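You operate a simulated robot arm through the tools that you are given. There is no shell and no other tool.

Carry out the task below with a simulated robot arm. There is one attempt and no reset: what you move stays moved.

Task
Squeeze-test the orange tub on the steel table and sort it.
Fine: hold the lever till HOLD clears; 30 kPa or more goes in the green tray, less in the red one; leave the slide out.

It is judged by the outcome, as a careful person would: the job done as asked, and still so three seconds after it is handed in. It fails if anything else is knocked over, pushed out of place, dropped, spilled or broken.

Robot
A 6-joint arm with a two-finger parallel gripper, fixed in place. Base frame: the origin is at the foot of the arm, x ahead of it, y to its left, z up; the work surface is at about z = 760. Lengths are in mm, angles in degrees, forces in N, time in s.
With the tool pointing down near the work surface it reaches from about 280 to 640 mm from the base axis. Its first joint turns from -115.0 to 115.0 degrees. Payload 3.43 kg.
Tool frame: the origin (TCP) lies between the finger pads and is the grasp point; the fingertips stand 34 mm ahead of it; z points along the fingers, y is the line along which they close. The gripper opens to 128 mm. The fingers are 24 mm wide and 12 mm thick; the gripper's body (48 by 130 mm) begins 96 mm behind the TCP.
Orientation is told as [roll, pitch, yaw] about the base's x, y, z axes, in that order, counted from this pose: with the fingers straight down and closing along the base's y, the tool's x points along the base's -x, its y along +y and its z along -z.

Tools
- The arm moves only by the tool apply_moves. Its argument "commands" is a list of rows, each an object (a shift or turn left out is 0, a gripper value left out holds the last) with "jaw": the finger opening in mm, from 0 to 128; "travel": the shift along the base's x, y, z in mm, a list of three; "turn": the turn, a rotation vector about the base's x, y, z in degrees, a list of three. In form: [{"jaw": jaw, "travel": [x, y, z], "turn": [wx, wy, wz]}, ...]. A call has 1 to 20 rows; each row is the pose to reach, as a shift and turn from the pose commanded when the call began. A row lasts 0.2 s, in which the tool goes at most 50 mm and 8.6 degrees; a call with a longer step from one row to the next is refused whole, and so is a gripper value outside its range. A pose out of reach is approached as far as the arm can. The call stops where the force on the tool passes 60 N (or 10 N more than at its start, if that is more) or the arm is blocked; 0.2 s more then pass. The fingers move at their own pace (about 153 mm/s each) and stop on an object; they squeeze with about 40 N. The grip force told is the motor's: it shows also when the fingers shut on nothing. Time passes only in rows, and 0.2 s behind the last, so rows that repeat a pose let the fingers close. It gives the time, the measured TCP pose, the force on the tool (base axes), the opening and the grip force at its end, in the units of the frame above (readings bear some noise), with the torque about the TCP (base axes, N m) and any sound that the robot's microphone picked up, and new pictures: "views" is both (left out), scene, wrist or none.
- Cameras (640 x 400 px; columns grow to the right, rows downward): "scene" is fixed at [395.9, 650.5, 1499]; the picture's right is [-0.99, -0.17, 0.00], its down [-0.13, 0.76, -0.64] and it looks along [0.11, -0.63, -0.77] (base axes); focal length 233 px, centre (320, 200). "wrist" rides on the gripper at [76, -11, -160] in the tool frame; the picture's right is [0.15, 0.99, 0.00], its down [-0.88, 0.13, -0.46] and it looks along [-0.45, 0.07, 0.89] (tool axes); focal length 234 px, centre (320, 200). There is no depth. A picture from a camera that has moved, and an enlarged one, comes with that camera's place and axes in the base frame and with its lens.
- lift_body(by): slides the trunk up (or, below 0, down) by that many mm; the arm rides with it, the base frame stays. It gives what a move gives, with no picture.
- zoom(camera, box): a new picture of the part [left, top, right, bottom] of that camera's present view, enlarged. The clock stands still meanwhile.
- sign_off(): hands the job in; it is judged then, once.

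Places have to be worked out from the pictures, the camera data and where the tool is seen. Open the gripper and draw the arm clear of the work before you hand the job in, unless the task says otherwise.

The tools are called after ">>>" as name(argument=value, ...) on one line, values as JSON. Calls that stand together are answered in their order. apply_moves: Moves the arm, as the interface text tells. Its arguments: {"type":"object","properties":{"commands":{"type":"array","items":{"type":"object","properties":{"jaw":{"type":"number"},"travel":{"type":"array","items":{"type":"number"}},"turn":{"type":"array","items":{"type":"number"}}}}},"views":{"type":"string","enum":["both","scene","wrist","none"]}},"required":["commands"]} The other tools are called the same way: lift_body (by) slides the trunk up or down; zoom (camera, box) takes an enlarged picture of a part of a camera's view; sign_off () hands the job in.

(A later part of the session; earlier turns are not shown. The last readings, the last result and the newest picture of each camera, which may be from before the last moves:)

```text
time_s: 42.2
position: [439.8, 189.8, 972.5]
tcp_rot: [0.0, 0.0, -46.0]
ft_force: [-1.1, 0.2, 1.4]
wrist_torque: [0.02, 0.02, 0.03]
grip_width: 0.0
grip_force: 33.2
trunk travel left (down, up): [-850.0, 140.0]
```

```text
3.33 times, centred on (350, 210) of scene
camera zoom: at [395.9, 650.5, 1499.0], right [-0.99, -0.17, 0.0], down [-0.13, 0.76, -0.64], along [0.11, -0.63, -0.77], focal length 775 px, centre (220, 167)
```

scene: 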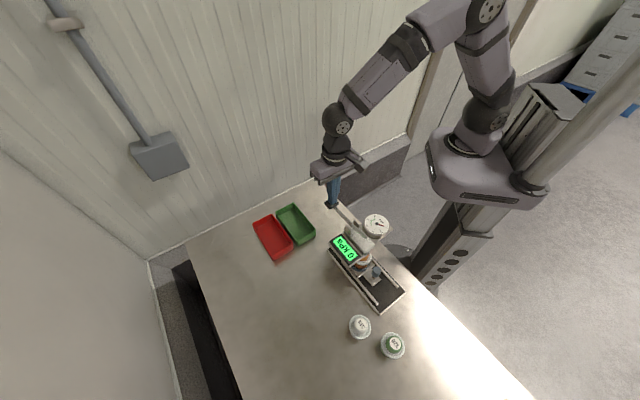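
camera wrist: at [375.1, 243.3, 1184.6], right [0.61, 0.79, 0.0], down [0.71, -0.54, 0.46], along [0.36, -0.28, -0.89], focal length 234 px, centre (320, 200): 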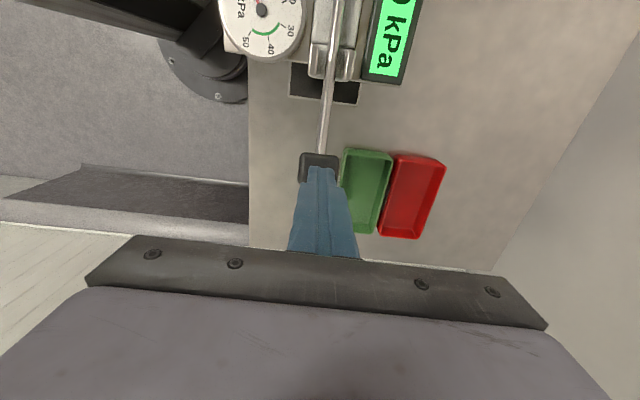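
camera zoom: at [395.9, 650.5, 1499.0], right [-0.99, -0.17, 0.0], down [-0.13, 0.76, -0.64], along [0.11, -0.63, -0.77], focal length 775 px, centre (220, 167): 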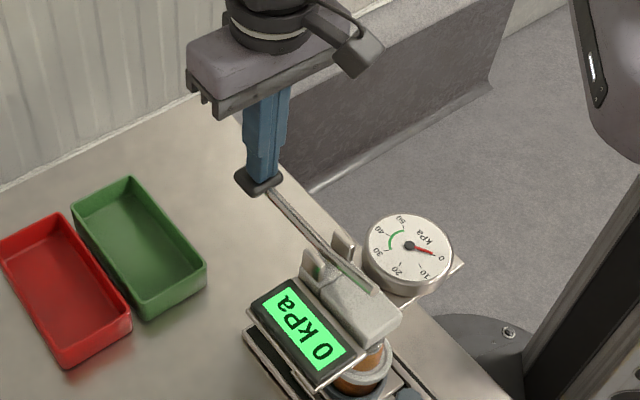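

The handle is lower and the rod's near end appears to be changing too. I'll zoom on the head to see how the mechanism moves before going further.

>>> zoom(camera="scene", box=[330, 190, 400, 280])

>>> zoom(camera="wrist", box=[220, 0, 420, 200])

```text
4.44 times, centred on (365, 235) of scene
camera zoom: at [395.9, 650.5, 1499.0], right [-0.99, -0.17, 0.0], down [-0.13, 0.76, -0.64], along [0.11, -0.63, -0.77], focal length 1034 px, centre (120, 44)
```

zoom: 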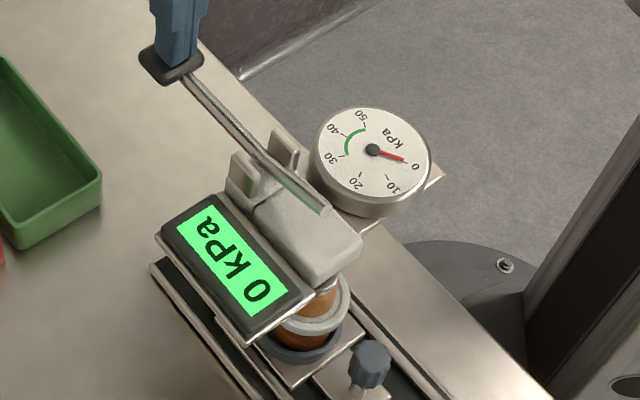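

```text
2.00 times, centred on (320, 100) of wrist
camera zoom: at [379.1, 236.8, 1130.9], right [0.61, 0.79, 0.0], down [0.71, -0.54, 0.46], along [0.36, -0.28, -0.89], focal length 468 px, centre (320, 400)
```

zoom: 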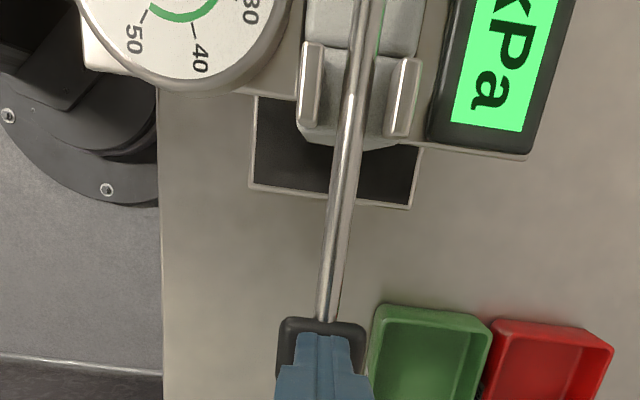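

The lever pivots at the ears, and it moves freely so far with the gauge at zero. I'll keep pressing straight down in small steps and watch the force and gauge.

>>> apply_moves(commands=[{"travel": [0, 0, -4]}, {"travel": [0, 0, -8]}, {"travel": [0, 0, -12]}, {"travel": [0, 0, -16]}, {"travel": [0, 0, -16]}], views="scene")

>>> zoom(camera="scene", box=[310, 170, 400, 280])

```text
time_s: 43.4
position: [439.3, 187.5, 956.0]
tcp_rot: [0.1, 0.1, -46.0]
ft_force: [1.3, 0.4, 8.6]
wrist_torque: [0.09, 0.07, -0.1]
grip_width: 0.0
grip_force: 32.8
trunk travel left (down, up): [-850.0, 140.0]
```

scene: 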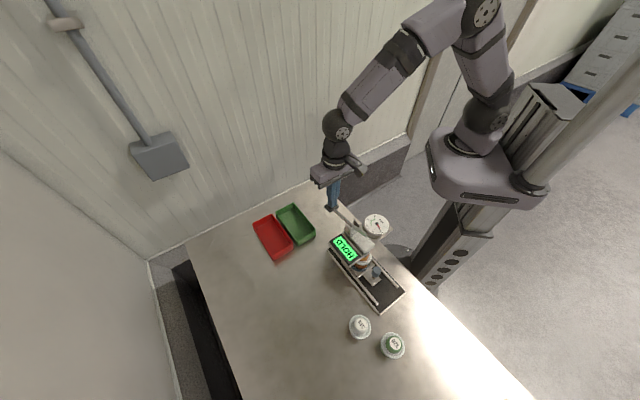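

```text
3.64 times, centred on (355, 225) of scene
camera zoom: at [395.9, 650.5, 1499.0], right [-0.99, -0.17, 0.0], down [-0.13, 0.76, -0.64], along [0.11, -0.63, -0.77], focal length 846 px, centre (193, 109)
```

zoom: 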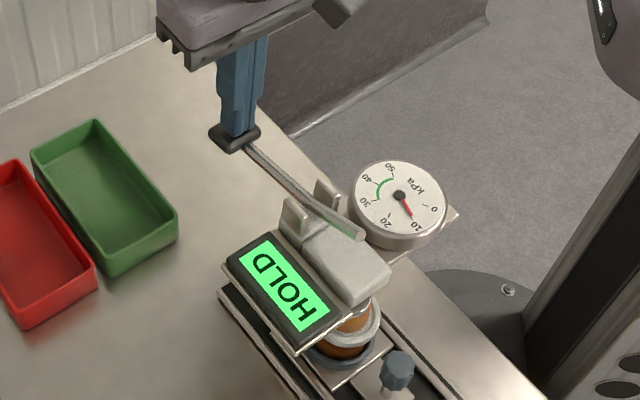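

The LCD shows HOLD and the dial is rising (about 12), with 8.6 N at the handle. I'll continue pressing to the lever's full stop and then hold.

>>> apply_moves(commands=[{"travel": [0, 0, -3]}, {"travel": [0, 0, -6]}, {"travel": [0, 0, -9]}, {"travel": [0, 0, -9]}], views="scene")

>>> zoom(camera="scene", box=[310, 170, 400, 280])

```text
time_s: 44.4
position: [439.3, 188.0, 952.3]
tcp_rot: [0.8, -0.2, -46.0]
ft_force: [-0.8, -5.1, 52.7]
wrist_torque: [0.18, 0.61, -0.55]
grip_width: 0.0
grip_force: 32.8
trunk travel left (down, up): [-850.0, 140.0]
```

scene: 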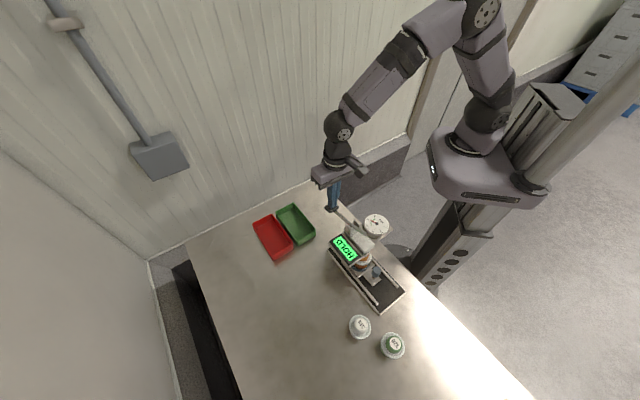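

```text
3.64 times, centred on (355, 225) of scene
camera zoom: at [395.9, 650.5, 1499.0], right [-0.99, -0.17, 0.0], down [-0.13, 0.76, -0.64], along [0.11, -0.63, -0.77], focal length 846 px, centre (193, 109)
```

zoom: 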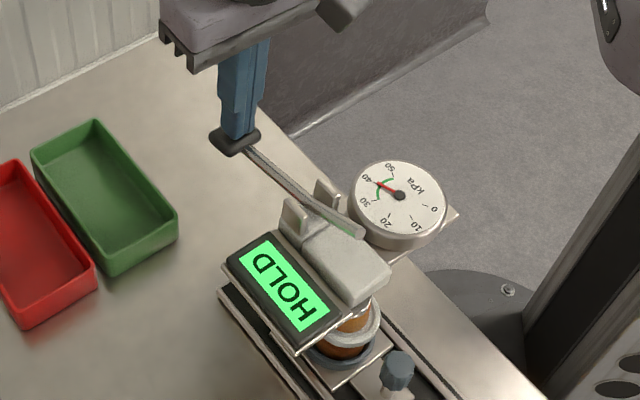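

The lever is at its stop (52.7 N), the dial reads about 38 and the LCD still shows HOLD. I'll ease the command by 2 mm to lower the load while keeping the lever on its stop, and keep holding.

>>> apply_moves(commands=[{"travel": [0, 0, 1]}, {"travel": [0, 0, 2]}, {"travel": [0, 0, 2]}, {"travel": [0, 0, 2]}, {"travel": [0, 0, 2]}], views="scene")

>>> zoom(camera="scene", box=[310, 170, 400, 280])

```text
time_s: 45.6
position: [439.8, 188.4, 953.7]
tcp_rot: [0.6, -0.2, -46.0]
ft_force: [0.0, -6.0, 43.5]
wrist_torque: [0.14, 0.35, 0.14]
grip_width: 0.0
grip_force: 32.9
trunk travel left (down, up): [-850.0, 140.0]
```

scene: 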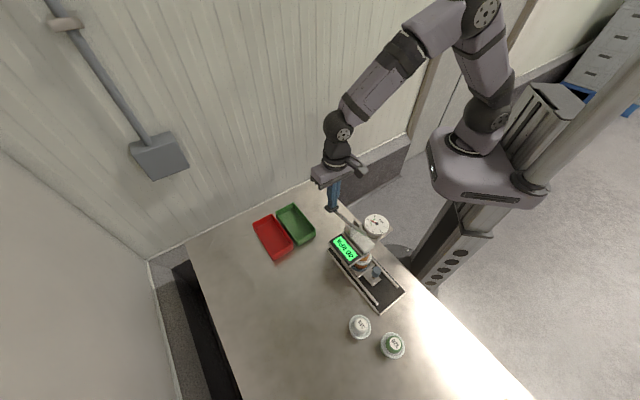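

```text
3.64 times, centred on (355, 225) of scene
camera zoom: at [395.9, 650.5, 1499.0], right [-0.99, -0.17, 0.0], down [-0.13, 0.76, -0.64], along [0.11, -0.63, -0.77], focal length 846 px, centre (193, 109)
```

zoom: 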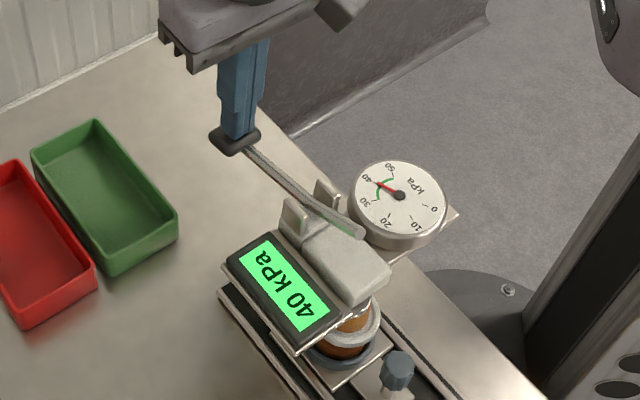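

HOLD has cleared and the LCD appears to read 40 kPa. I'll zoom in close to confirm the digits and the dial.

>>> zoom(camera="scene", box=[328, 228, 366, 268])

>>> zoom(camera="scene", box=[358, 208, 394, 244])

```text
10.00 times, centred on (347, 248) of scene
camera zoom: at [395.9, 650.5, 1499.0], right [-0.99, -0.17, 0.0], down [-0.13, 0.76, -0.64], along [0.11, -0.63, -0.77], focal length 2326 px, centre (50, -280)
```

zoom: 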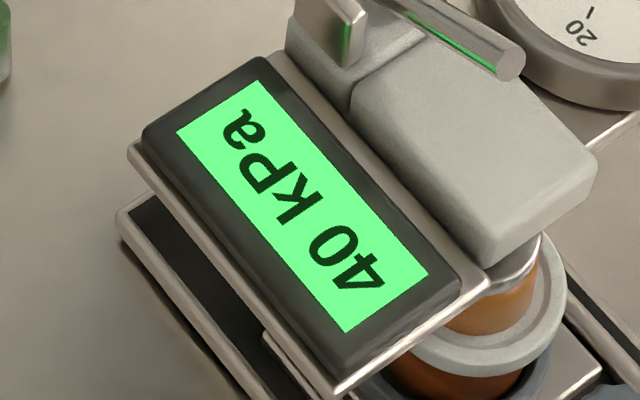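

```text
11.11 times, centred on (376, 226) of scene
camera zoom: at [395.9, 650.5, 1499.0], right [-0.99, -0.17, 0.0], down [-0.13, 0.76, -0.64], along [0.11, -0.63, -0.77], focal length 2584 px, centre (-302, -89)
```

zoom: 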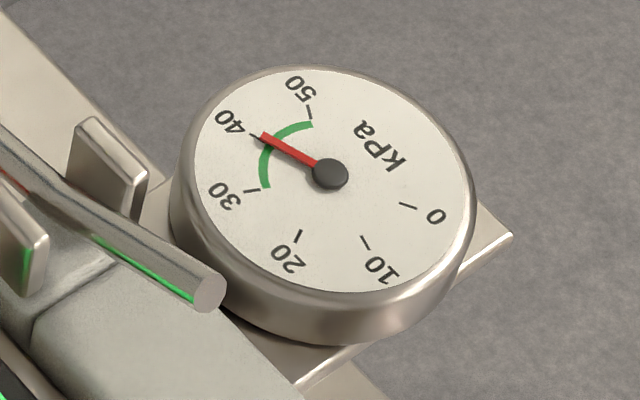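

Both the LCD and the dial read 40 kPa, so the tub goes in the green tray. I'll raise the tool slowly and see whether the lever springs back up.

>>> apply_moves(commands=[{"travel": [0, 0, 5]}, {"travel": [0, 0, 10]}, {"travel": [0, 0, 16]}, {"travel": [-0.5, 0.5, 22]}, {"travel": [-1.5, 1.5, 28]}, {"travel": [-3, 3, 36]}, {"travel": [-4, 4, 44]}, {"travel": [-4, 4, 44]}], views="scene")

>>> zoom(camera="scene", box=[310, 170, 400, 280])

```text
time_s: 47.4
position: [435.4, 194.6, 992.4]
tcp_rot: [0.0, 0.0, -46.0]
ft_force: [-0.1, 0.0, 0.5]
wrist_torque: [0.01, -0.03, -0.02]
grip_width: 0.2
grip_force: 33.1
trunk travel left (down, up): [-850.0, 140.0]
```

scene: 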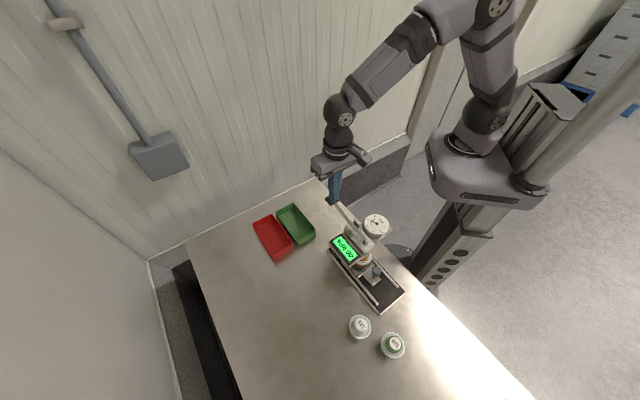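

```text
3.64 times, centred on (355, 225) of scene
camera zoom: at [395.9, 650.5, 1499.0], right [-0.99, -0.17, 0.0], down [-0.13, 0.76, -0.64], along [0.11, -0.63, -0.77], focal length 846 px, centre (193, 109)
```

zoom: 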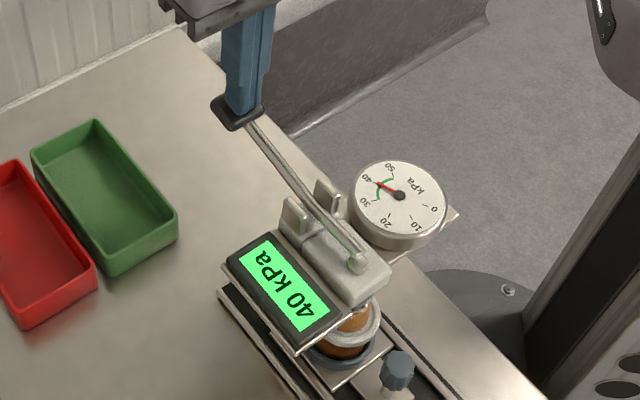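

The lever springs back up with the tool and the reading is latched at 40. I'll rise fully clear of the handle.

>>> apply_moves(commands=[{"travel": [-1, 1, 6]}, {"travel": [-2, 2, 14]}, {"travel": [-2, 2, 24]}, {"travel": [-2, 2, 50]}, {"travel": [-2, 2, 90]}, {"travel": [-2, 2, 90]}], views="scene")

>>> zoom(camera="scene", box=[310, 170, 400, 280])

```text
time_s: 48.8
position: [437.2, 193.5, 1082.0]
tcp_rot: [0.0, -0.1, -46.0]
ft_force: [0.3, 0.0, -0.6]
wrist_torque: [-0.01, 0.02, 0.01]
grip_width: 0.0
grip_force: 33.0
trunk travel left (down, up): [-850.0, 140.0]
```

scene: 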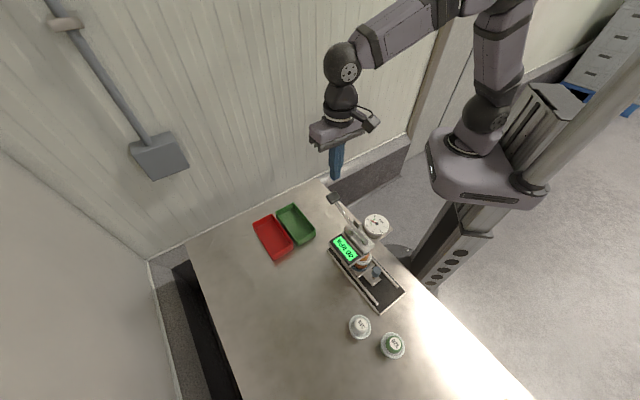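

```text
3.64 times, centred on (355, 225) of scene
camera zoom: at [395.9, 650.5, 1499.0], right [-0.99, -0.17, 0.0], down [-0.13, 0.76, -0.64], along [0.11, -0.63, -0.77], focal length 846 px, centre (193, 109)
```

zoom: 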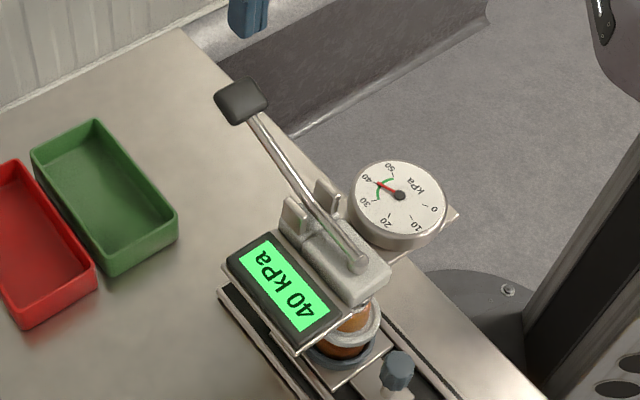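

The lever is back up. While here I'll use the wrist camera to fix the green tray's position.

>>> zoom(camera="wrist", box=[300, 120, 460, 240])

```text
3.33 times, centred on (380, 180) of wrist
camera zoom: at [376.4, 241.7, 1241.8], right [0.61, 0.79, 0.0], down [0.71, -0.54, 0.46], along [0.36, -0.28, -0.89], focal length 781 px, centre (120, 267)
```

zoom: 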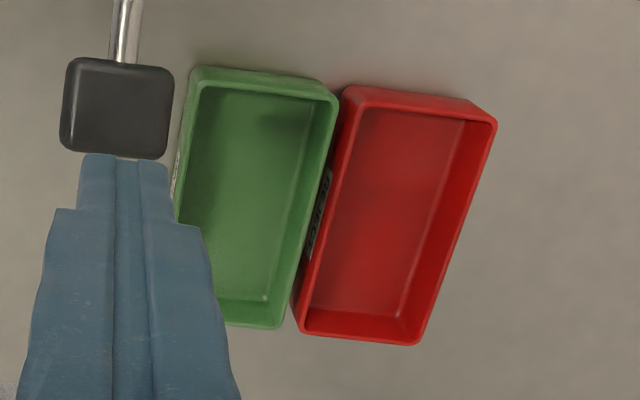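

The green tray's centre comes out at about (573, 186), with its long side parallel to the slide. Now I'll return above the knob, at about (282, 348), with the jaw open to 60 to pull the slide out.

>>> apply_moves(commands=[{"jaw": 60, "travel": [-31, 31, 0]}, {"jaw": 60, "travel": [-62, 62, 0]}, {"jaw": 60, "travel": [-93, 93, 0]}, {"jaw": 60, "travel": [-124, 124, 0]}, {"jaw": 60, "travel": [-155, 154, 0]}, {"jaw": 60, "travel": [-155, 154, -45]}, {"jaw": 60, "travel": [-155, 154, -90]}, {"jaw": 60, "travel": [-155, 154, -135]}, {"jaw": 60, "travel": [-155, 154, -172]}, {"jaw": 60, "travel": [-155, 154, -172]}, {"jaw": 60, "travel": [-155, 154, -172]}], views="both")

>>> zoom(camera="wrist", box=[220, 100, 420, 250])

>>> zoom(camera="scene", box=[330, 200, 420, 310])

```text
time_s: 51.2
position: [280.6, 349.1, 909.6]
tcp_rot: [0.0, 0.0, -46.0]
ft_force: [0.0, -0.3, 0.4]
wrist_torque: [0.0, -0.02, 0.05]
grip_width: 60.1
grip_force: 0.1
trunk travel left (down, up): [-850.0, 140.0]
camera wrist: at [220.1, 396.7, 1070.1], right [0.61, 0.79, 0.0], down [0.71, -0.54, 0.46], along [0.36, -0.28, -0.89], focal length 234 px, centre (320, 200)
```

scene: 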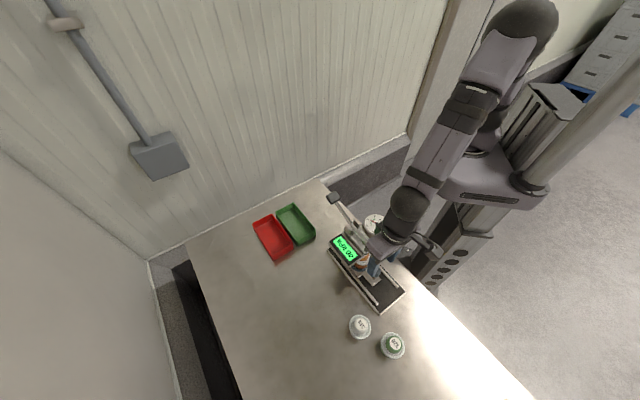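
wrist: 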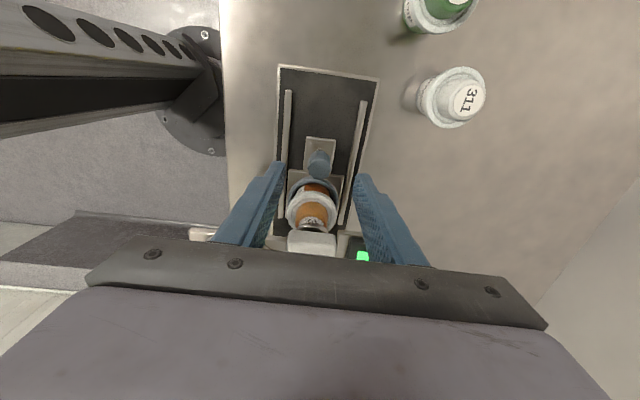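

```text
2.67 times, centred on (320, 175) of wrist
camera zoom: at [220.1, 396.7, 1070.1], right [0.61, 0.79, 0.0], down [0.71, -0.54, 0.46], along [0.36, -0.28, -0.89], focal length 624 px, centre (320, 267)
```

zoom: 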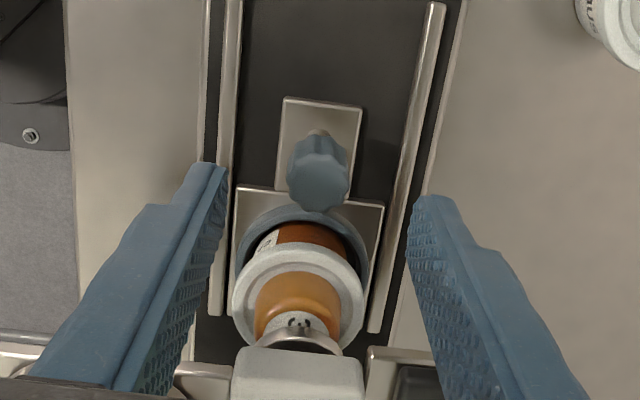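

```text
3.64 times, centred on (375, 255) of scene
camera zoom: at [395.9, 650.5, 1499.0], right [-0.99, -0.17, 0.0], down [-0.13, 0.76, -0.64], along [0.11, -0.63, -0.77], focal length 846 px, centre (120, 0)
```

zoom: 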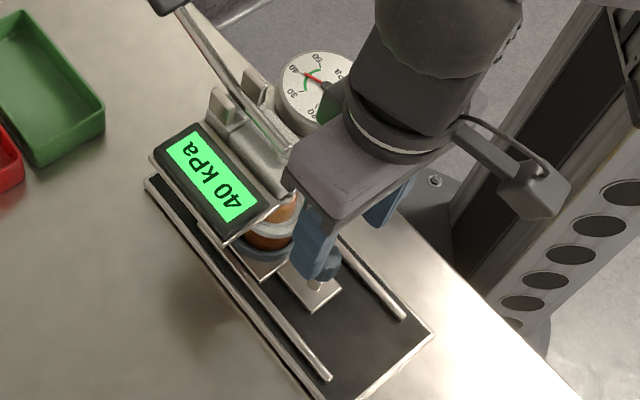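

The knob is about 4 mm further along +s, at about (283.5, 346). I'll correct, lower around it and close.

>>> apply_moves(commands=[{"travel": [2.8, -2.8, -20]}, {"travel": [2.8, -2.8, -45]}, {"travel": [2.8, -2.8, -65]}, {"travel": [2.8, -2.8, -72]}, {"travel": [2.8, -2.8, -72]}, {"jaw": 45, "travel": [2.8, -2.8, -72]}, {"jaw": 32, "travel": [2.8, -2.8, -72]}, {"jaw": 15, "travel": [2.8, -2.8, -72]}, {"jaw": 15, "travel": [2.8, -2.8, -72]}], views="both")

>>> zoom(camera="wrist", box=[220, 100, 420, 250])

```text
time_s: 53.2
position: [282.0, 347.3, 837.9]
tcp_rot: [0.1, 0.0, -46.0]
ft_force: [3.3, 2.0, -0.3]
wrist_torque: [-0.09, 0.39, -0.06]
grip_width: 23.6
grip_force: 40.0
trunk travel left (down, up): [-850.0, 140.0]
camera wrist: at [221.2, 395.2, 998.3], right [0.61, 0.79, 0.0], down [0.71, -0.54, 0.46], along [0.36, -0.28, -0.89], focal length 234 px, centre (320, 200)
```

scene: 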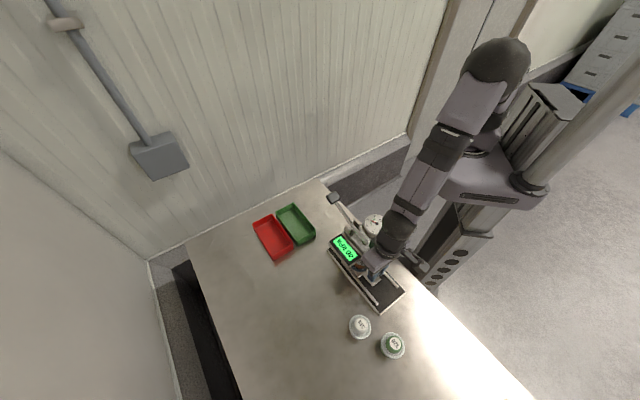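
wrist: 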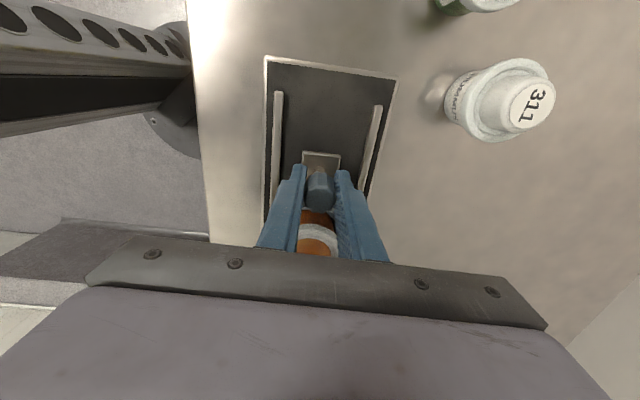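

```text
2.67 times, centred on (320, 175) of wrist
camera zoom: at [221.2, 395.2, 998.3], right [0.61, 0.79, 0.0], down [0.71, -0.54, 0.46], along [0.36, -0.28, -0.89], focal length 624 px, centre (320, 267)
```

zoom: 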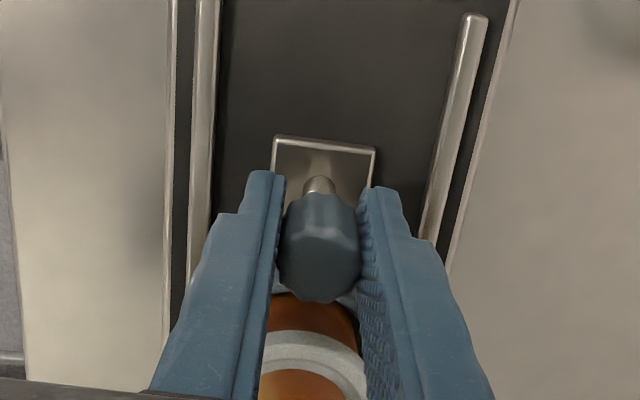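

The knob is gripped again. I'll pull the slide out along (-0.703, 0.711) in 5 mm steps, checking midway.

>>> apply_moves(commands=[{"travel": [-3, 3, 0]}, {"travel": [-6.5, 6.5, 0]}, {"travel": [-10, 10.1, 0]}, {"travel": [-13.5, 13.7, 0]}, {"travel": [-17, 17.2, 0]}, {"travel": [-20.5, 20.8, 0]}, {"travel": [-24, 24.3, 0]}, {"travel": [-27.5, 27.9, 0]}, {"travel": [-27.5, 27.9, 0]}], views="scene")

>>> zoom(camera="scene", box=[330, 200, 420, 310])

```text
time_s: 55.2
position: [255.0, 374.5, 838.0]
tcp_rot: [-0.3, 0.1, -46.1]
ft_force: [5.2, 2.3, -0.3]
wrist_torque: [1.0, 0.17, -0.06]
grip_width: 23.6
grip_force: 40.0
trunk travel left (down, up): [-850.0, 140.0]
```

scene: 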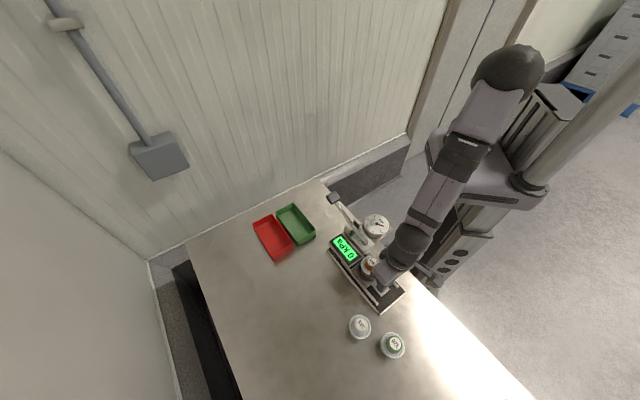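

```text
3.64 times, centred on (375, 255) of scene
camera zoom: at [395.9, 650.5, 1499.0], right [-0.99, -0.17, 0.0], down [-0.13, 0.76, -0.64], along [0.11, -0.63, -0.77], focal length 846 px, centre (120, 0)
```

zoom: 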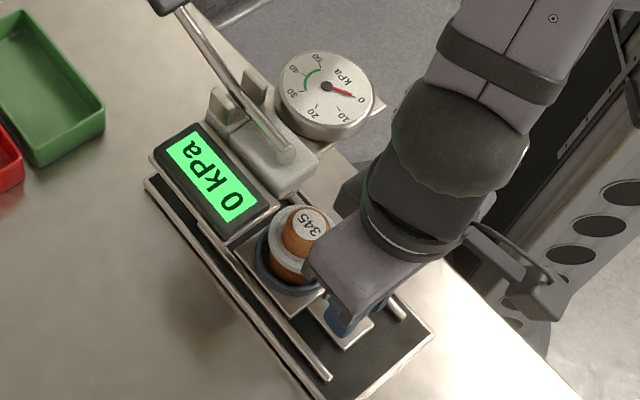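

The tub has come out from under the head upright, and the display has reset to 0 kPa. I'll continue pulling about 42 mm more.

>>> apply_moves(commands=[{"travel": [-3.5, 3.5, 0]}, {"travel": [-7, 7.1, 0]}, {"travel": [-10.5, 10.7, 0]}, {"travel": [-14, 14.2, 0]}, {"travel": [-17.5, 17.8, 0]}, {"travel": [-21, 21.3, 0]}, {"travel": [-24.5, 24.9, 0]}, {"travel": [-28, 28.4, 0]}, {"travel": [-29.5, 30, 0]}, {"travel": [-29.5, 30, 0]}], views="scene")

>>> zoom(camera="scene", box=[330, 210, 430, 320])

```text
time_s: 57.4
position: [223.4, 406.5, 837.8]
tcp_rot: [-0.1, 0.1, -45.9]
ft_force: [1.0, 1.6, -0.5]
wrist_torque: [0.42, -0.15, 0.04]
grip_width: 23.7
grip_force: 39.5
trunk travel left (down, up): [-850.0, 140.0]
```

scene: 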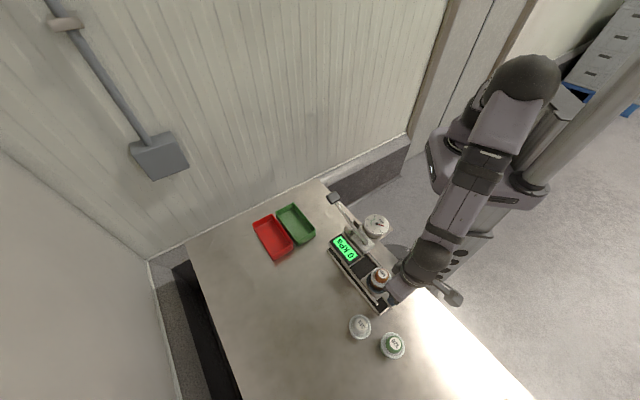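

```text
3.64 times, centred on (380, 265) of scene
camera zoom: at [395.9, 650.5, 1499.0], right [-0.99, -0.17, 0.0], down [-0.13, 0.76, -0.64], along [0.11, -0.63, -0.77], focal length 846 px, centre (102, -36)
```

zoom: 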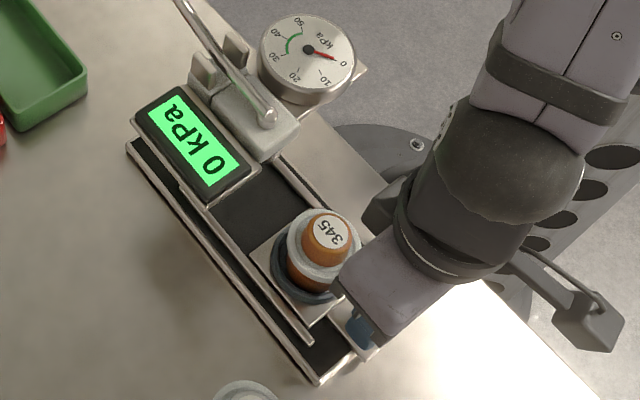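

The slide is about back at its original position. I'll pull a few millimetres more in small steps to reach the outward stop.

>>> apply_moves(commands=[{"travel": [-1, 1, 0]}, {"travel": [-2, 2, 0]}, {"travel": [-3, 3, 0]}, {"travel": [-4, 4, 0]}, {"travel": [-4, 4, 0]}], views="scene")

>>> zoom(camera="scene", box=[350, 250, 430, 320])

```text
time_s: 58.6
position: [220.5, 408.2, 838.2]
tcp_rot: [0.0, 0.0, -45.9]
ft_force: [3.2, -1.6, 1.7]
wrist_torque: [0.28, -0.24, -0.06]
grip_width: 23.6
grip_force: 39.7
trunk travel left (down, up): [-850.0, 140.0]
```

scene: 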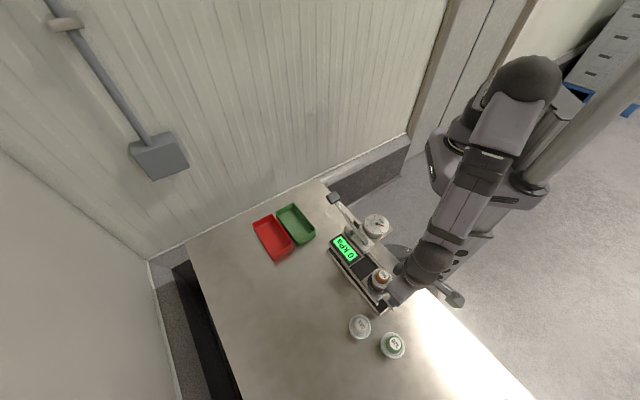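

```text
5.71 times, centred on (390, 285) of scene
camera zoom: at [395.9, 650.5, 1499.0], right [-0.99, -0.17, 0.0], down [-0.13, 0.76, -0.64], along [0.11, -0.63, -0.77], focal length 1329 px, centre (-80, -286)
```

zoom: 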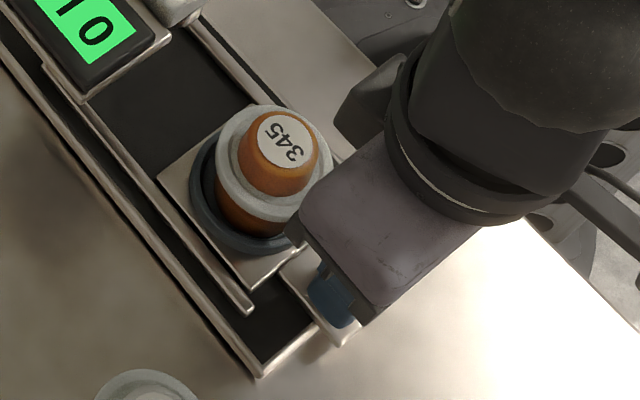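

The force is still small; I'll pull 4 mm more to confirm the stop.

>>> apply_moves(commands=[{"travel": [-1, 1, 0]}, {"travel": [-2, 2, 0]}, {"travel": [-3, 3, 0]}, {"travel": [-3, 3, 0]}], views="none")

```text
time_s: 59.6
position: [221.1, 409.2, 837.7]
tcp_rot: [0.0, 0.1, -46.0]
ft_force: [25.3, -14.3, 2.9]
wrist_torque: [0.26, -0.29, -0.01]
grip_width: 24.1
grip_force: 40.5
trunk travel left (down, up): [-850.0, 140.0]
```

A 28 N pull shows that the slide is at its outward stop. I'll relax the command, release the knob and lift off to view the tub in the seat.

>>> apply_moves(commands=[{"travel": [1.5, -1.5, 0]}, {"travel": [2.2, -2.2, 0]}, {"jaw": 34, "travel": [2.2, -2.2, 0]}, {"jaw": 48, "travel": [2.2, -2.2, 0]}, {"jaw": 56, "travel": [2.2, -2.2, 0]}, {"jaw": 56, "travel": [2.2, -2.2, 25]}, {"jaw": 56, "travel": [2.2, -2.2, 65]}, {"jaw": 78, "travel": [2.2, -2.2, 110]}, {"jaw": 78, "travel": [2.2, -2.2, 110]}, {"jaw": 78, "travel": [2.2, -2.2, 110]}], views="both")

>>> zoom(camera="wrist", box=[240, 90, 400, 250])

>>> zoom(camera="scene", box=[340, 250, 420, 320])

```text
time_s: 61.8
position: [218.3, 409.3, 950.7]
tcp_rot: [-0.1, 0.0, -46.0]
ft_force: [-0.3, 0.2, -0.9]
wrist_torque: [0.02, -0.01, 0.01]
grip_width: 77.9
grip_force: 0.0
trunk travel left (down, up): [-850.0, 140.0]
camera wrist: at [158.3, 457.4, 1111.0], right [0.61, 0.79, 0.0], down [0.71, -0.54, 0.46], along [0.36, -0.28, -0.89], focal length 234 px, centre (320, 200)
```

scene: 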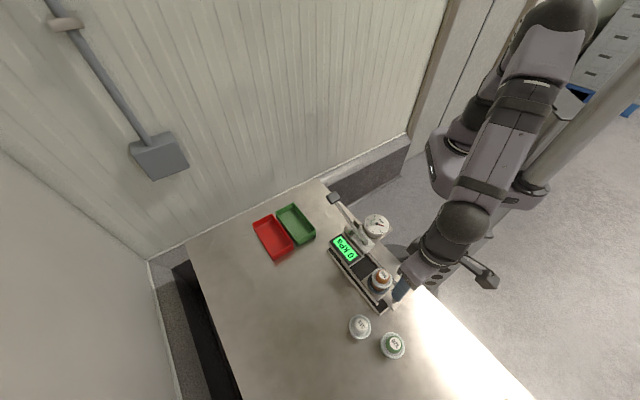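
wrist: 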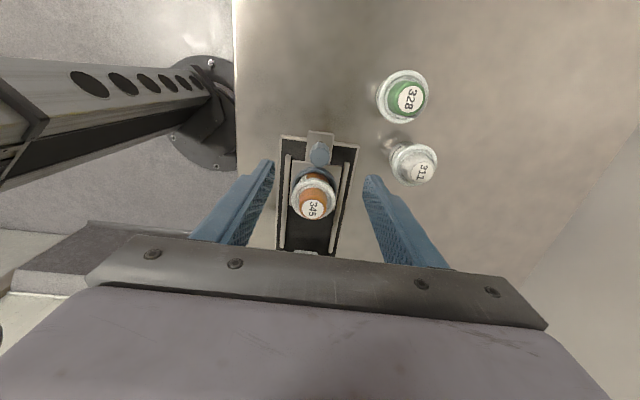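

```text
2.50 times, centred on (320, 170) of wrist
camera zoom: at [158.3, 457.4, 1111.0], right [0.61, 0.79, 0.0], down [0.71, -0.54, 0.46], along [0.36, -0.28, -0.89], focal length 585 px, centre (320, 275)
```

zoom: 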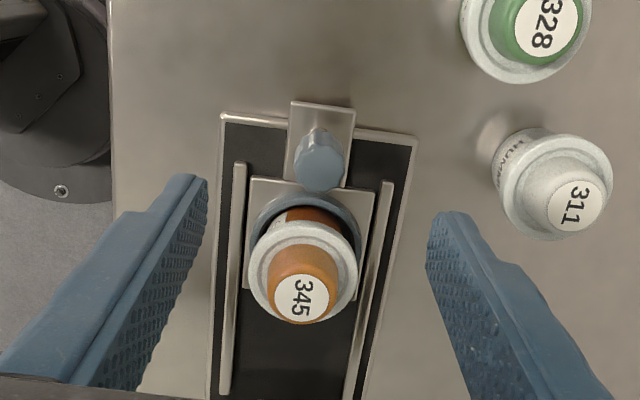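

```text
5.71 times, centred on (380, 285) of scene
camera zoom: at [395.9, 650.5, 1499.0], right [-0.99, -0.17, 0.0], down [-0.13, 0.76, -0.64], along [0.11, -0.63, -0.77], focal length 1329 px, centre (-23, -286)
```

zoom: 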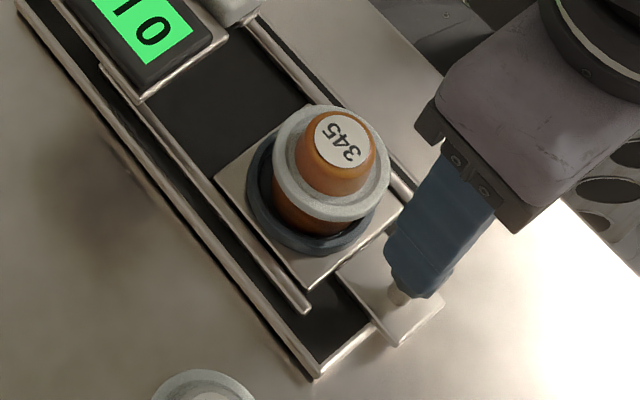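

The tub stands upright at about (265.3, 364.2) and the slide is fully out. I'll move over the tub with the jaw at 78 and lower to z≈890 to check centring.

>>> apply_moves(commands=[{"travel": [16, -15, 0]}, {"travel": [32, -31, 0]}, {"travel": [46.9, -45.8, 0]}, {"travel": [46.9, -45.8, -30]}, {"travel": [46.9, -45.8, -60]}, {"travel": [46.9, -45.8, -60]}, {"travel": [46.9, -45.8, -60]}], views="both")

>>> zoom(camera="wrist", box=[220, 80, 420, 240])

```text
time_s: 63.4
position: [268.6, 364.9, 886.1]
tcp_rot: [0.1, 0.0, -46.0]
ft_force: [-0.4, 0.6, 0.1]
wrist_torque: [-0.04, 0.0, -0.01]
grip_width: 78.1
grip_force: 0.1
trunk travel left (down, up): [-850.0, 140.0]
camera wrist: at [208.7, 412.2, 1046.8], right [0.61, 0.79, 0.0], down [0.71, -0.54, 0.46], along [0.36, -0.28, -0.89], focal length 234 px, centre (320, 200)
```

scene: 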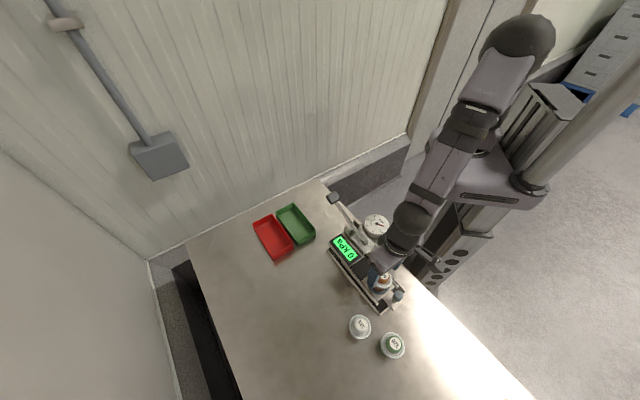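
wrist: 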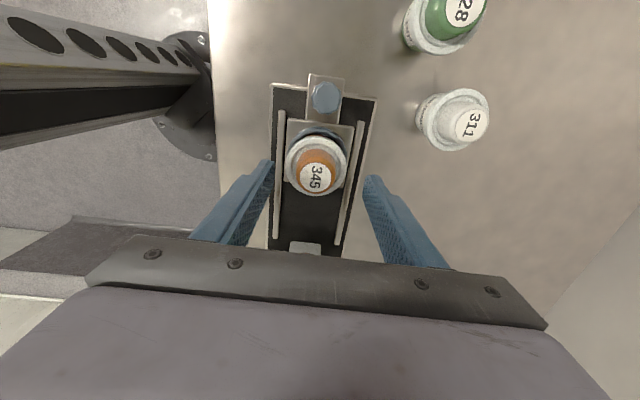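

```text
2.50 times, centred on (320, 160) of wrist
camera zoom: at [208.7, 412.2, 1046.8], right [0.61, 0.79, 0.0], down [0.71, -0.54, 0.46], along [0.36, -0.28, -0.89], focal length 585 px, centre (320, 300)
```

zoom: 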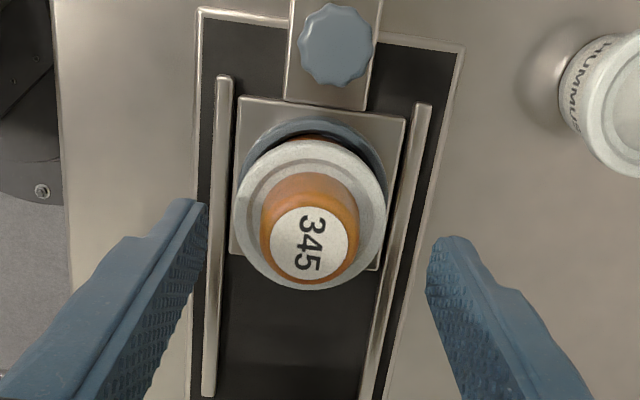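

The tub is about 3.7 mm to the -p side and 2 mm to -s of the tool axis. I'll correct by (-4, -1), lower to z≈846 and close on the flange.

>>> apply_moves(commands=[{"travel": [-4, -1, 0]}, {"travel": [-4, -1, -10]}, {"travel": [-4, -1, -22]}, {"travel": [-4, -1, -34]}, {"travel": [-4, -1, -41]}, {"travel": [-4, -1, -41]}], views="wrist")

>>> zoom(camera="wrist", box=[220, 80, 420, 240])

```text
time_s: 64.8
position: [263.8, 363.7, 848.3]
tcp_rot: [0.0, 0.0, -46.0]
ft_force: [0.6, 0.3, 1.4]
wrist_torque: [0.0, -0.02, 0.01]
grip_width: 78.1
grip_force: 0.2
trunk travel left (down, up): [-850.0, 140.0]
camera wrist: at [203.2, 411.9, 1007.0], right [0.61, 0.79, 0.0], down [0.71, -0.54, 0.46], along [0.36, -0.28, -0.89], focal length 234 px, centre (320, 200)
```

wrist: 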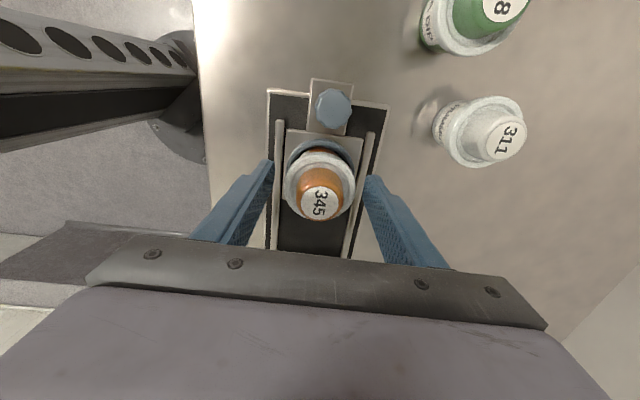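

```text
2.50 times, centred on (320, 160) of wrist
camera zoom: at [203.2, 411.9, 1007.0], right [0.61, 0.79, 0.0], down [0.71, -0.54, 0.46], along [0.36, -0.28, -0.89], focal length 585 px, centre (320, 300)
```

zoom: 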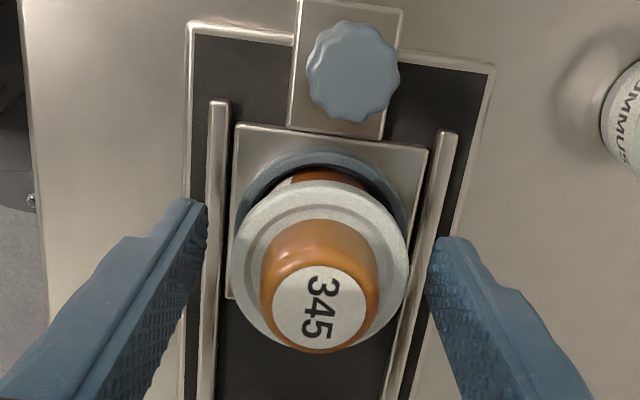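

The flange is centred between the fingers (z 847). I'll nudge 1.5 mm along +s and close on it.

>>> apply_moves(commands=[{"travel": [1.2, -1.2, 0]}, {"jaw": 68, "travel": [1.2, -1.2, 0]}, {"jaw": 60, "travel": [1.2, -1.2, 0]}, {"jaw": 54, "travel": [1.2, -1.2, 0]}, {"jaw": 50, "travel": [1.2, -1.2, 0]}, {"jaw": 50, "travel": [1.2, -1.2, 0]}], views="wrist")

>>> zoom(camera="wrist", box=[220, 80, 420, 240])

```text
time_s: 66.2
position: [263.9, 362.2, 847.4]
tcp_rot: [0.1, 0.0, -46.0]
ft_force: [0.4, -0.5, 0.1]
wrist_torque: [0.01, 0.0, -0.01]
grip_width: 59.0
grip_force: 40.2
trunk travel left (down, up): [-850.0, 140.0]
camera wrist: at [204.4, 410.1, 1007.5], right [0.61, 0.79, 0.0], down [0.71, -0.54, 0.46], along [0.36, -0.28, -0.89], focal length 234 px, centre (320, 200)
```

wrist: 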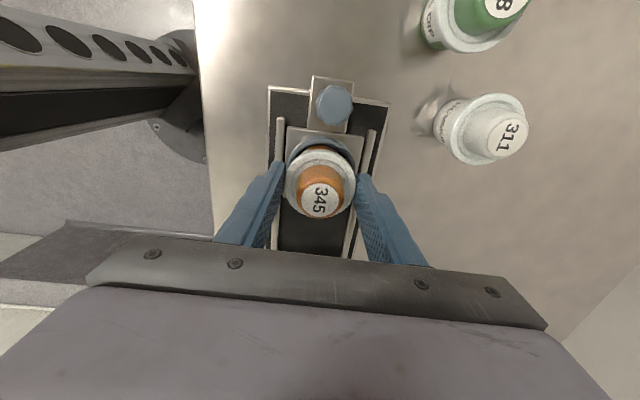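

```text
2.50 times, centred on (320, 160) of wrist
camera zoom: at [204.4, 410.1, 1007.5], right [0.61, 0.79, 0.0], down [0.71, -0.54, 0.46], along [0.36, -0.28, -0.89], focal length 585 px, centre (320, 300)
```

zoom: 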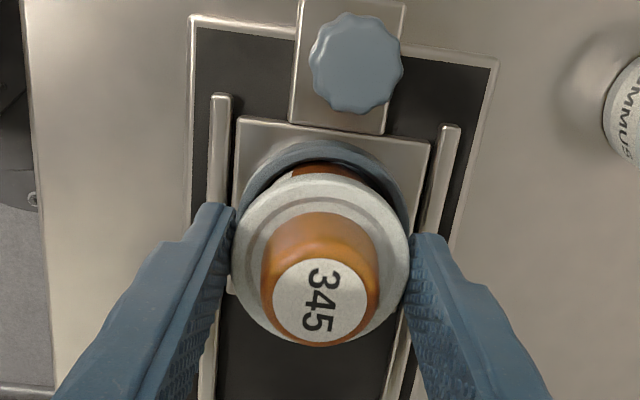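

The tub is gripped again at 59.0 mm and 40 N. I'll lift it well above the lever handle to z≈1060, then carry it over the green tray while turning the tool 90° so the fingers open along the tray's length.

>>> apply_moves(commands=[{"travel": [0, 0, 12]}, {"travel": [0, 0, 40]}, {"travel": [0, 0, 80]}, {"travel": [0, 0, 125]}, {"travel": [0, 0, 170]}, {"travel": [0, 0, 213]}, {"travel": [0, 0, 213]}], views="both")

>>> zoom(camera="wrist", box=[220, 80, 420, 240])

```text
time_s: 67.8
position: [264.5, 360.5, 1061.1]
tcp_rot: [-0.1, 0.0, -45.9]
ft_force: [1.4, -0.7, -1.6]
wrist_torque: [-0.02, 0.01, -0.01]
grip_width: 58.9
grip_force: 39.7
trunk travel left (down, up): [-850.0, 140.0]
camera wrist: at [204.2, 407.4, 1221.8], right [0.61, 0.79, 0.0], down [0.71, -0.54, 0.46], along [0.36, -0.28, -0.89], focal length 234 px, centre (320, 200)
```

scene: 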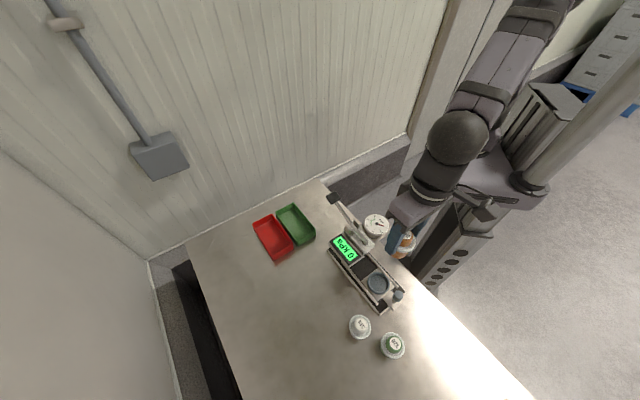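
wrist: 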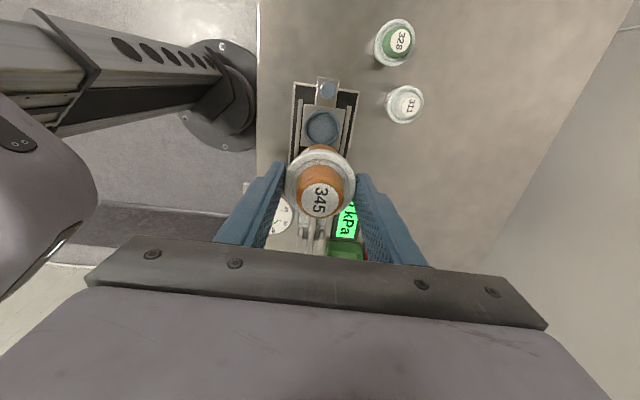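

```text
2.50 times, centred on (320, 160) of wrist
camera zoom: at [204.2, 407.4, 1221.8], right [0.61, 0.79, 0.0], down [0.71, -0.54, 0.46], along [0.36, -0.28, -0.89], focal length 585 px, centre (320, 300)
```

zoom: 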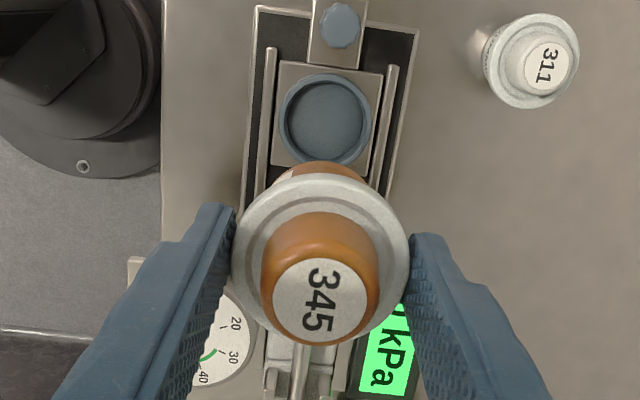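

The tub is out of the seat, level and secure, and the slide is out. Now I'll carry it over the green tray while turning the tool by +90°.

>>> apply_moves(commands=[{"travel": [28, -16, 0], "turn": [0, 0, 8.2]}, {"travel": [56, -32, 0], "turn": [0, 0, 16.4]}, {"travel": [84, -48, 0], "turn": [0, 0, 24.5]}, {"travel": [112, -64, 0], "turn": [0, 0, 32.7]}, {"travel": [140, -79, 0], "turn": [0, 0, 40.9]}, {"travel": [168, -95, 0], "turn": [0, 0, 49.1]}, {"travel": [196, -111, 0], "turn": [0, 0, 57.3]}, {"travel": [225, -127, 0], "turn": [0, 0, 65.5]}, {"travel": [253, -143, 0], "turn": [0, 0, 73.6]}, {"travel": [281, -159, 0], "turn": [0, 0, 81.8]}, {"travel": [309, -175, 0], "turn": [0, 0, 90]}, {"travel": [309, -175, 0], "turn": [0, 0, 90]}, {"travel": [309, -175, 0], "turn": [0, 0, 90]}], views="both")

>>> zoom(camera="wrist", box=[200, 60, 440, 250])

>>> zoom(camera="scene", box=[230, 130, 370, 280])

```text
time_s: 70.6
position: [571.0, 183.7, 1061.0]
tcp_rot: [0.0, 0.0, 44.2]
ft_force: [0.0, 0.3, -2.0]
wrist_torque: [0.0, 0.01, -0.01]
grip_width: 59.0
grip_force: 39.8
trunk travel left (down, up): [-850.0, 140.0]
camera wrist: at [525.4, 123.4, 1221.4], right [-0.79, 0.61, 0.0], down [0.54, 0.71, 0.46], along [0.28, 0.36, -0.89], focal length 234 px, centre (320, 200)
```

scene: 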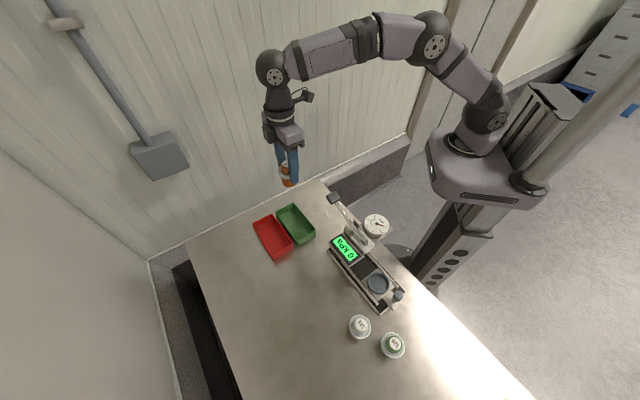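
wrist: 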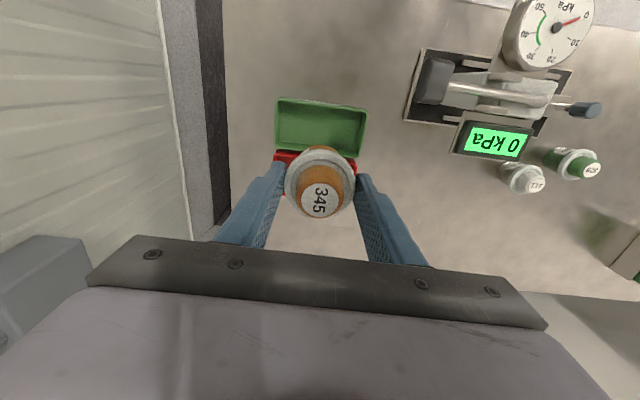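

```text
2.11 times, centred on (320, 155) of wrist
camera zoom: at [525.4, 123.4, 1221.4], right [-0.79, 0.61, 0.0], down [0.54, 0.71, 0.46], along [0.28, 0.36, -0.89], focal length 493 px, centre (320, 295)
```

zoom: 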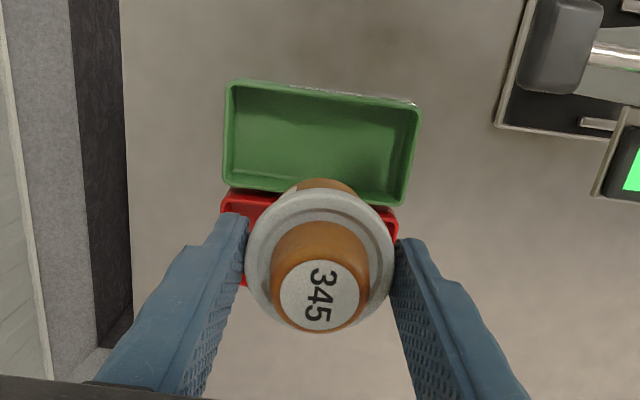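

```text
2.67 times, centred on (300, 205) of scene
camera zoom: at [395.9, 650.5, 1499.0], right [-0.99, -0.17, 0.0], down [-0.13, 0.76, -0.64], along [0.11, -0.63, -0.77], focal length 620 px, centre (373, 187)
```

zoom: 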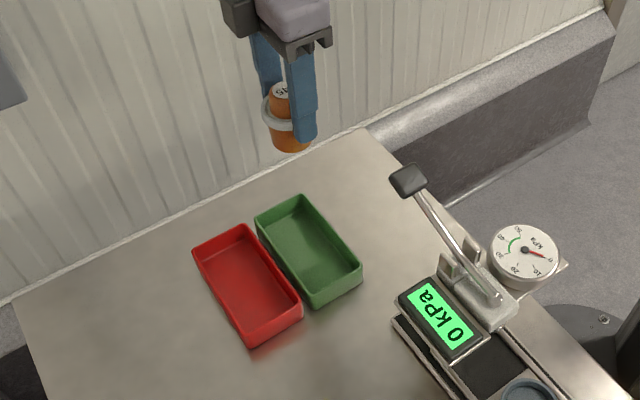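

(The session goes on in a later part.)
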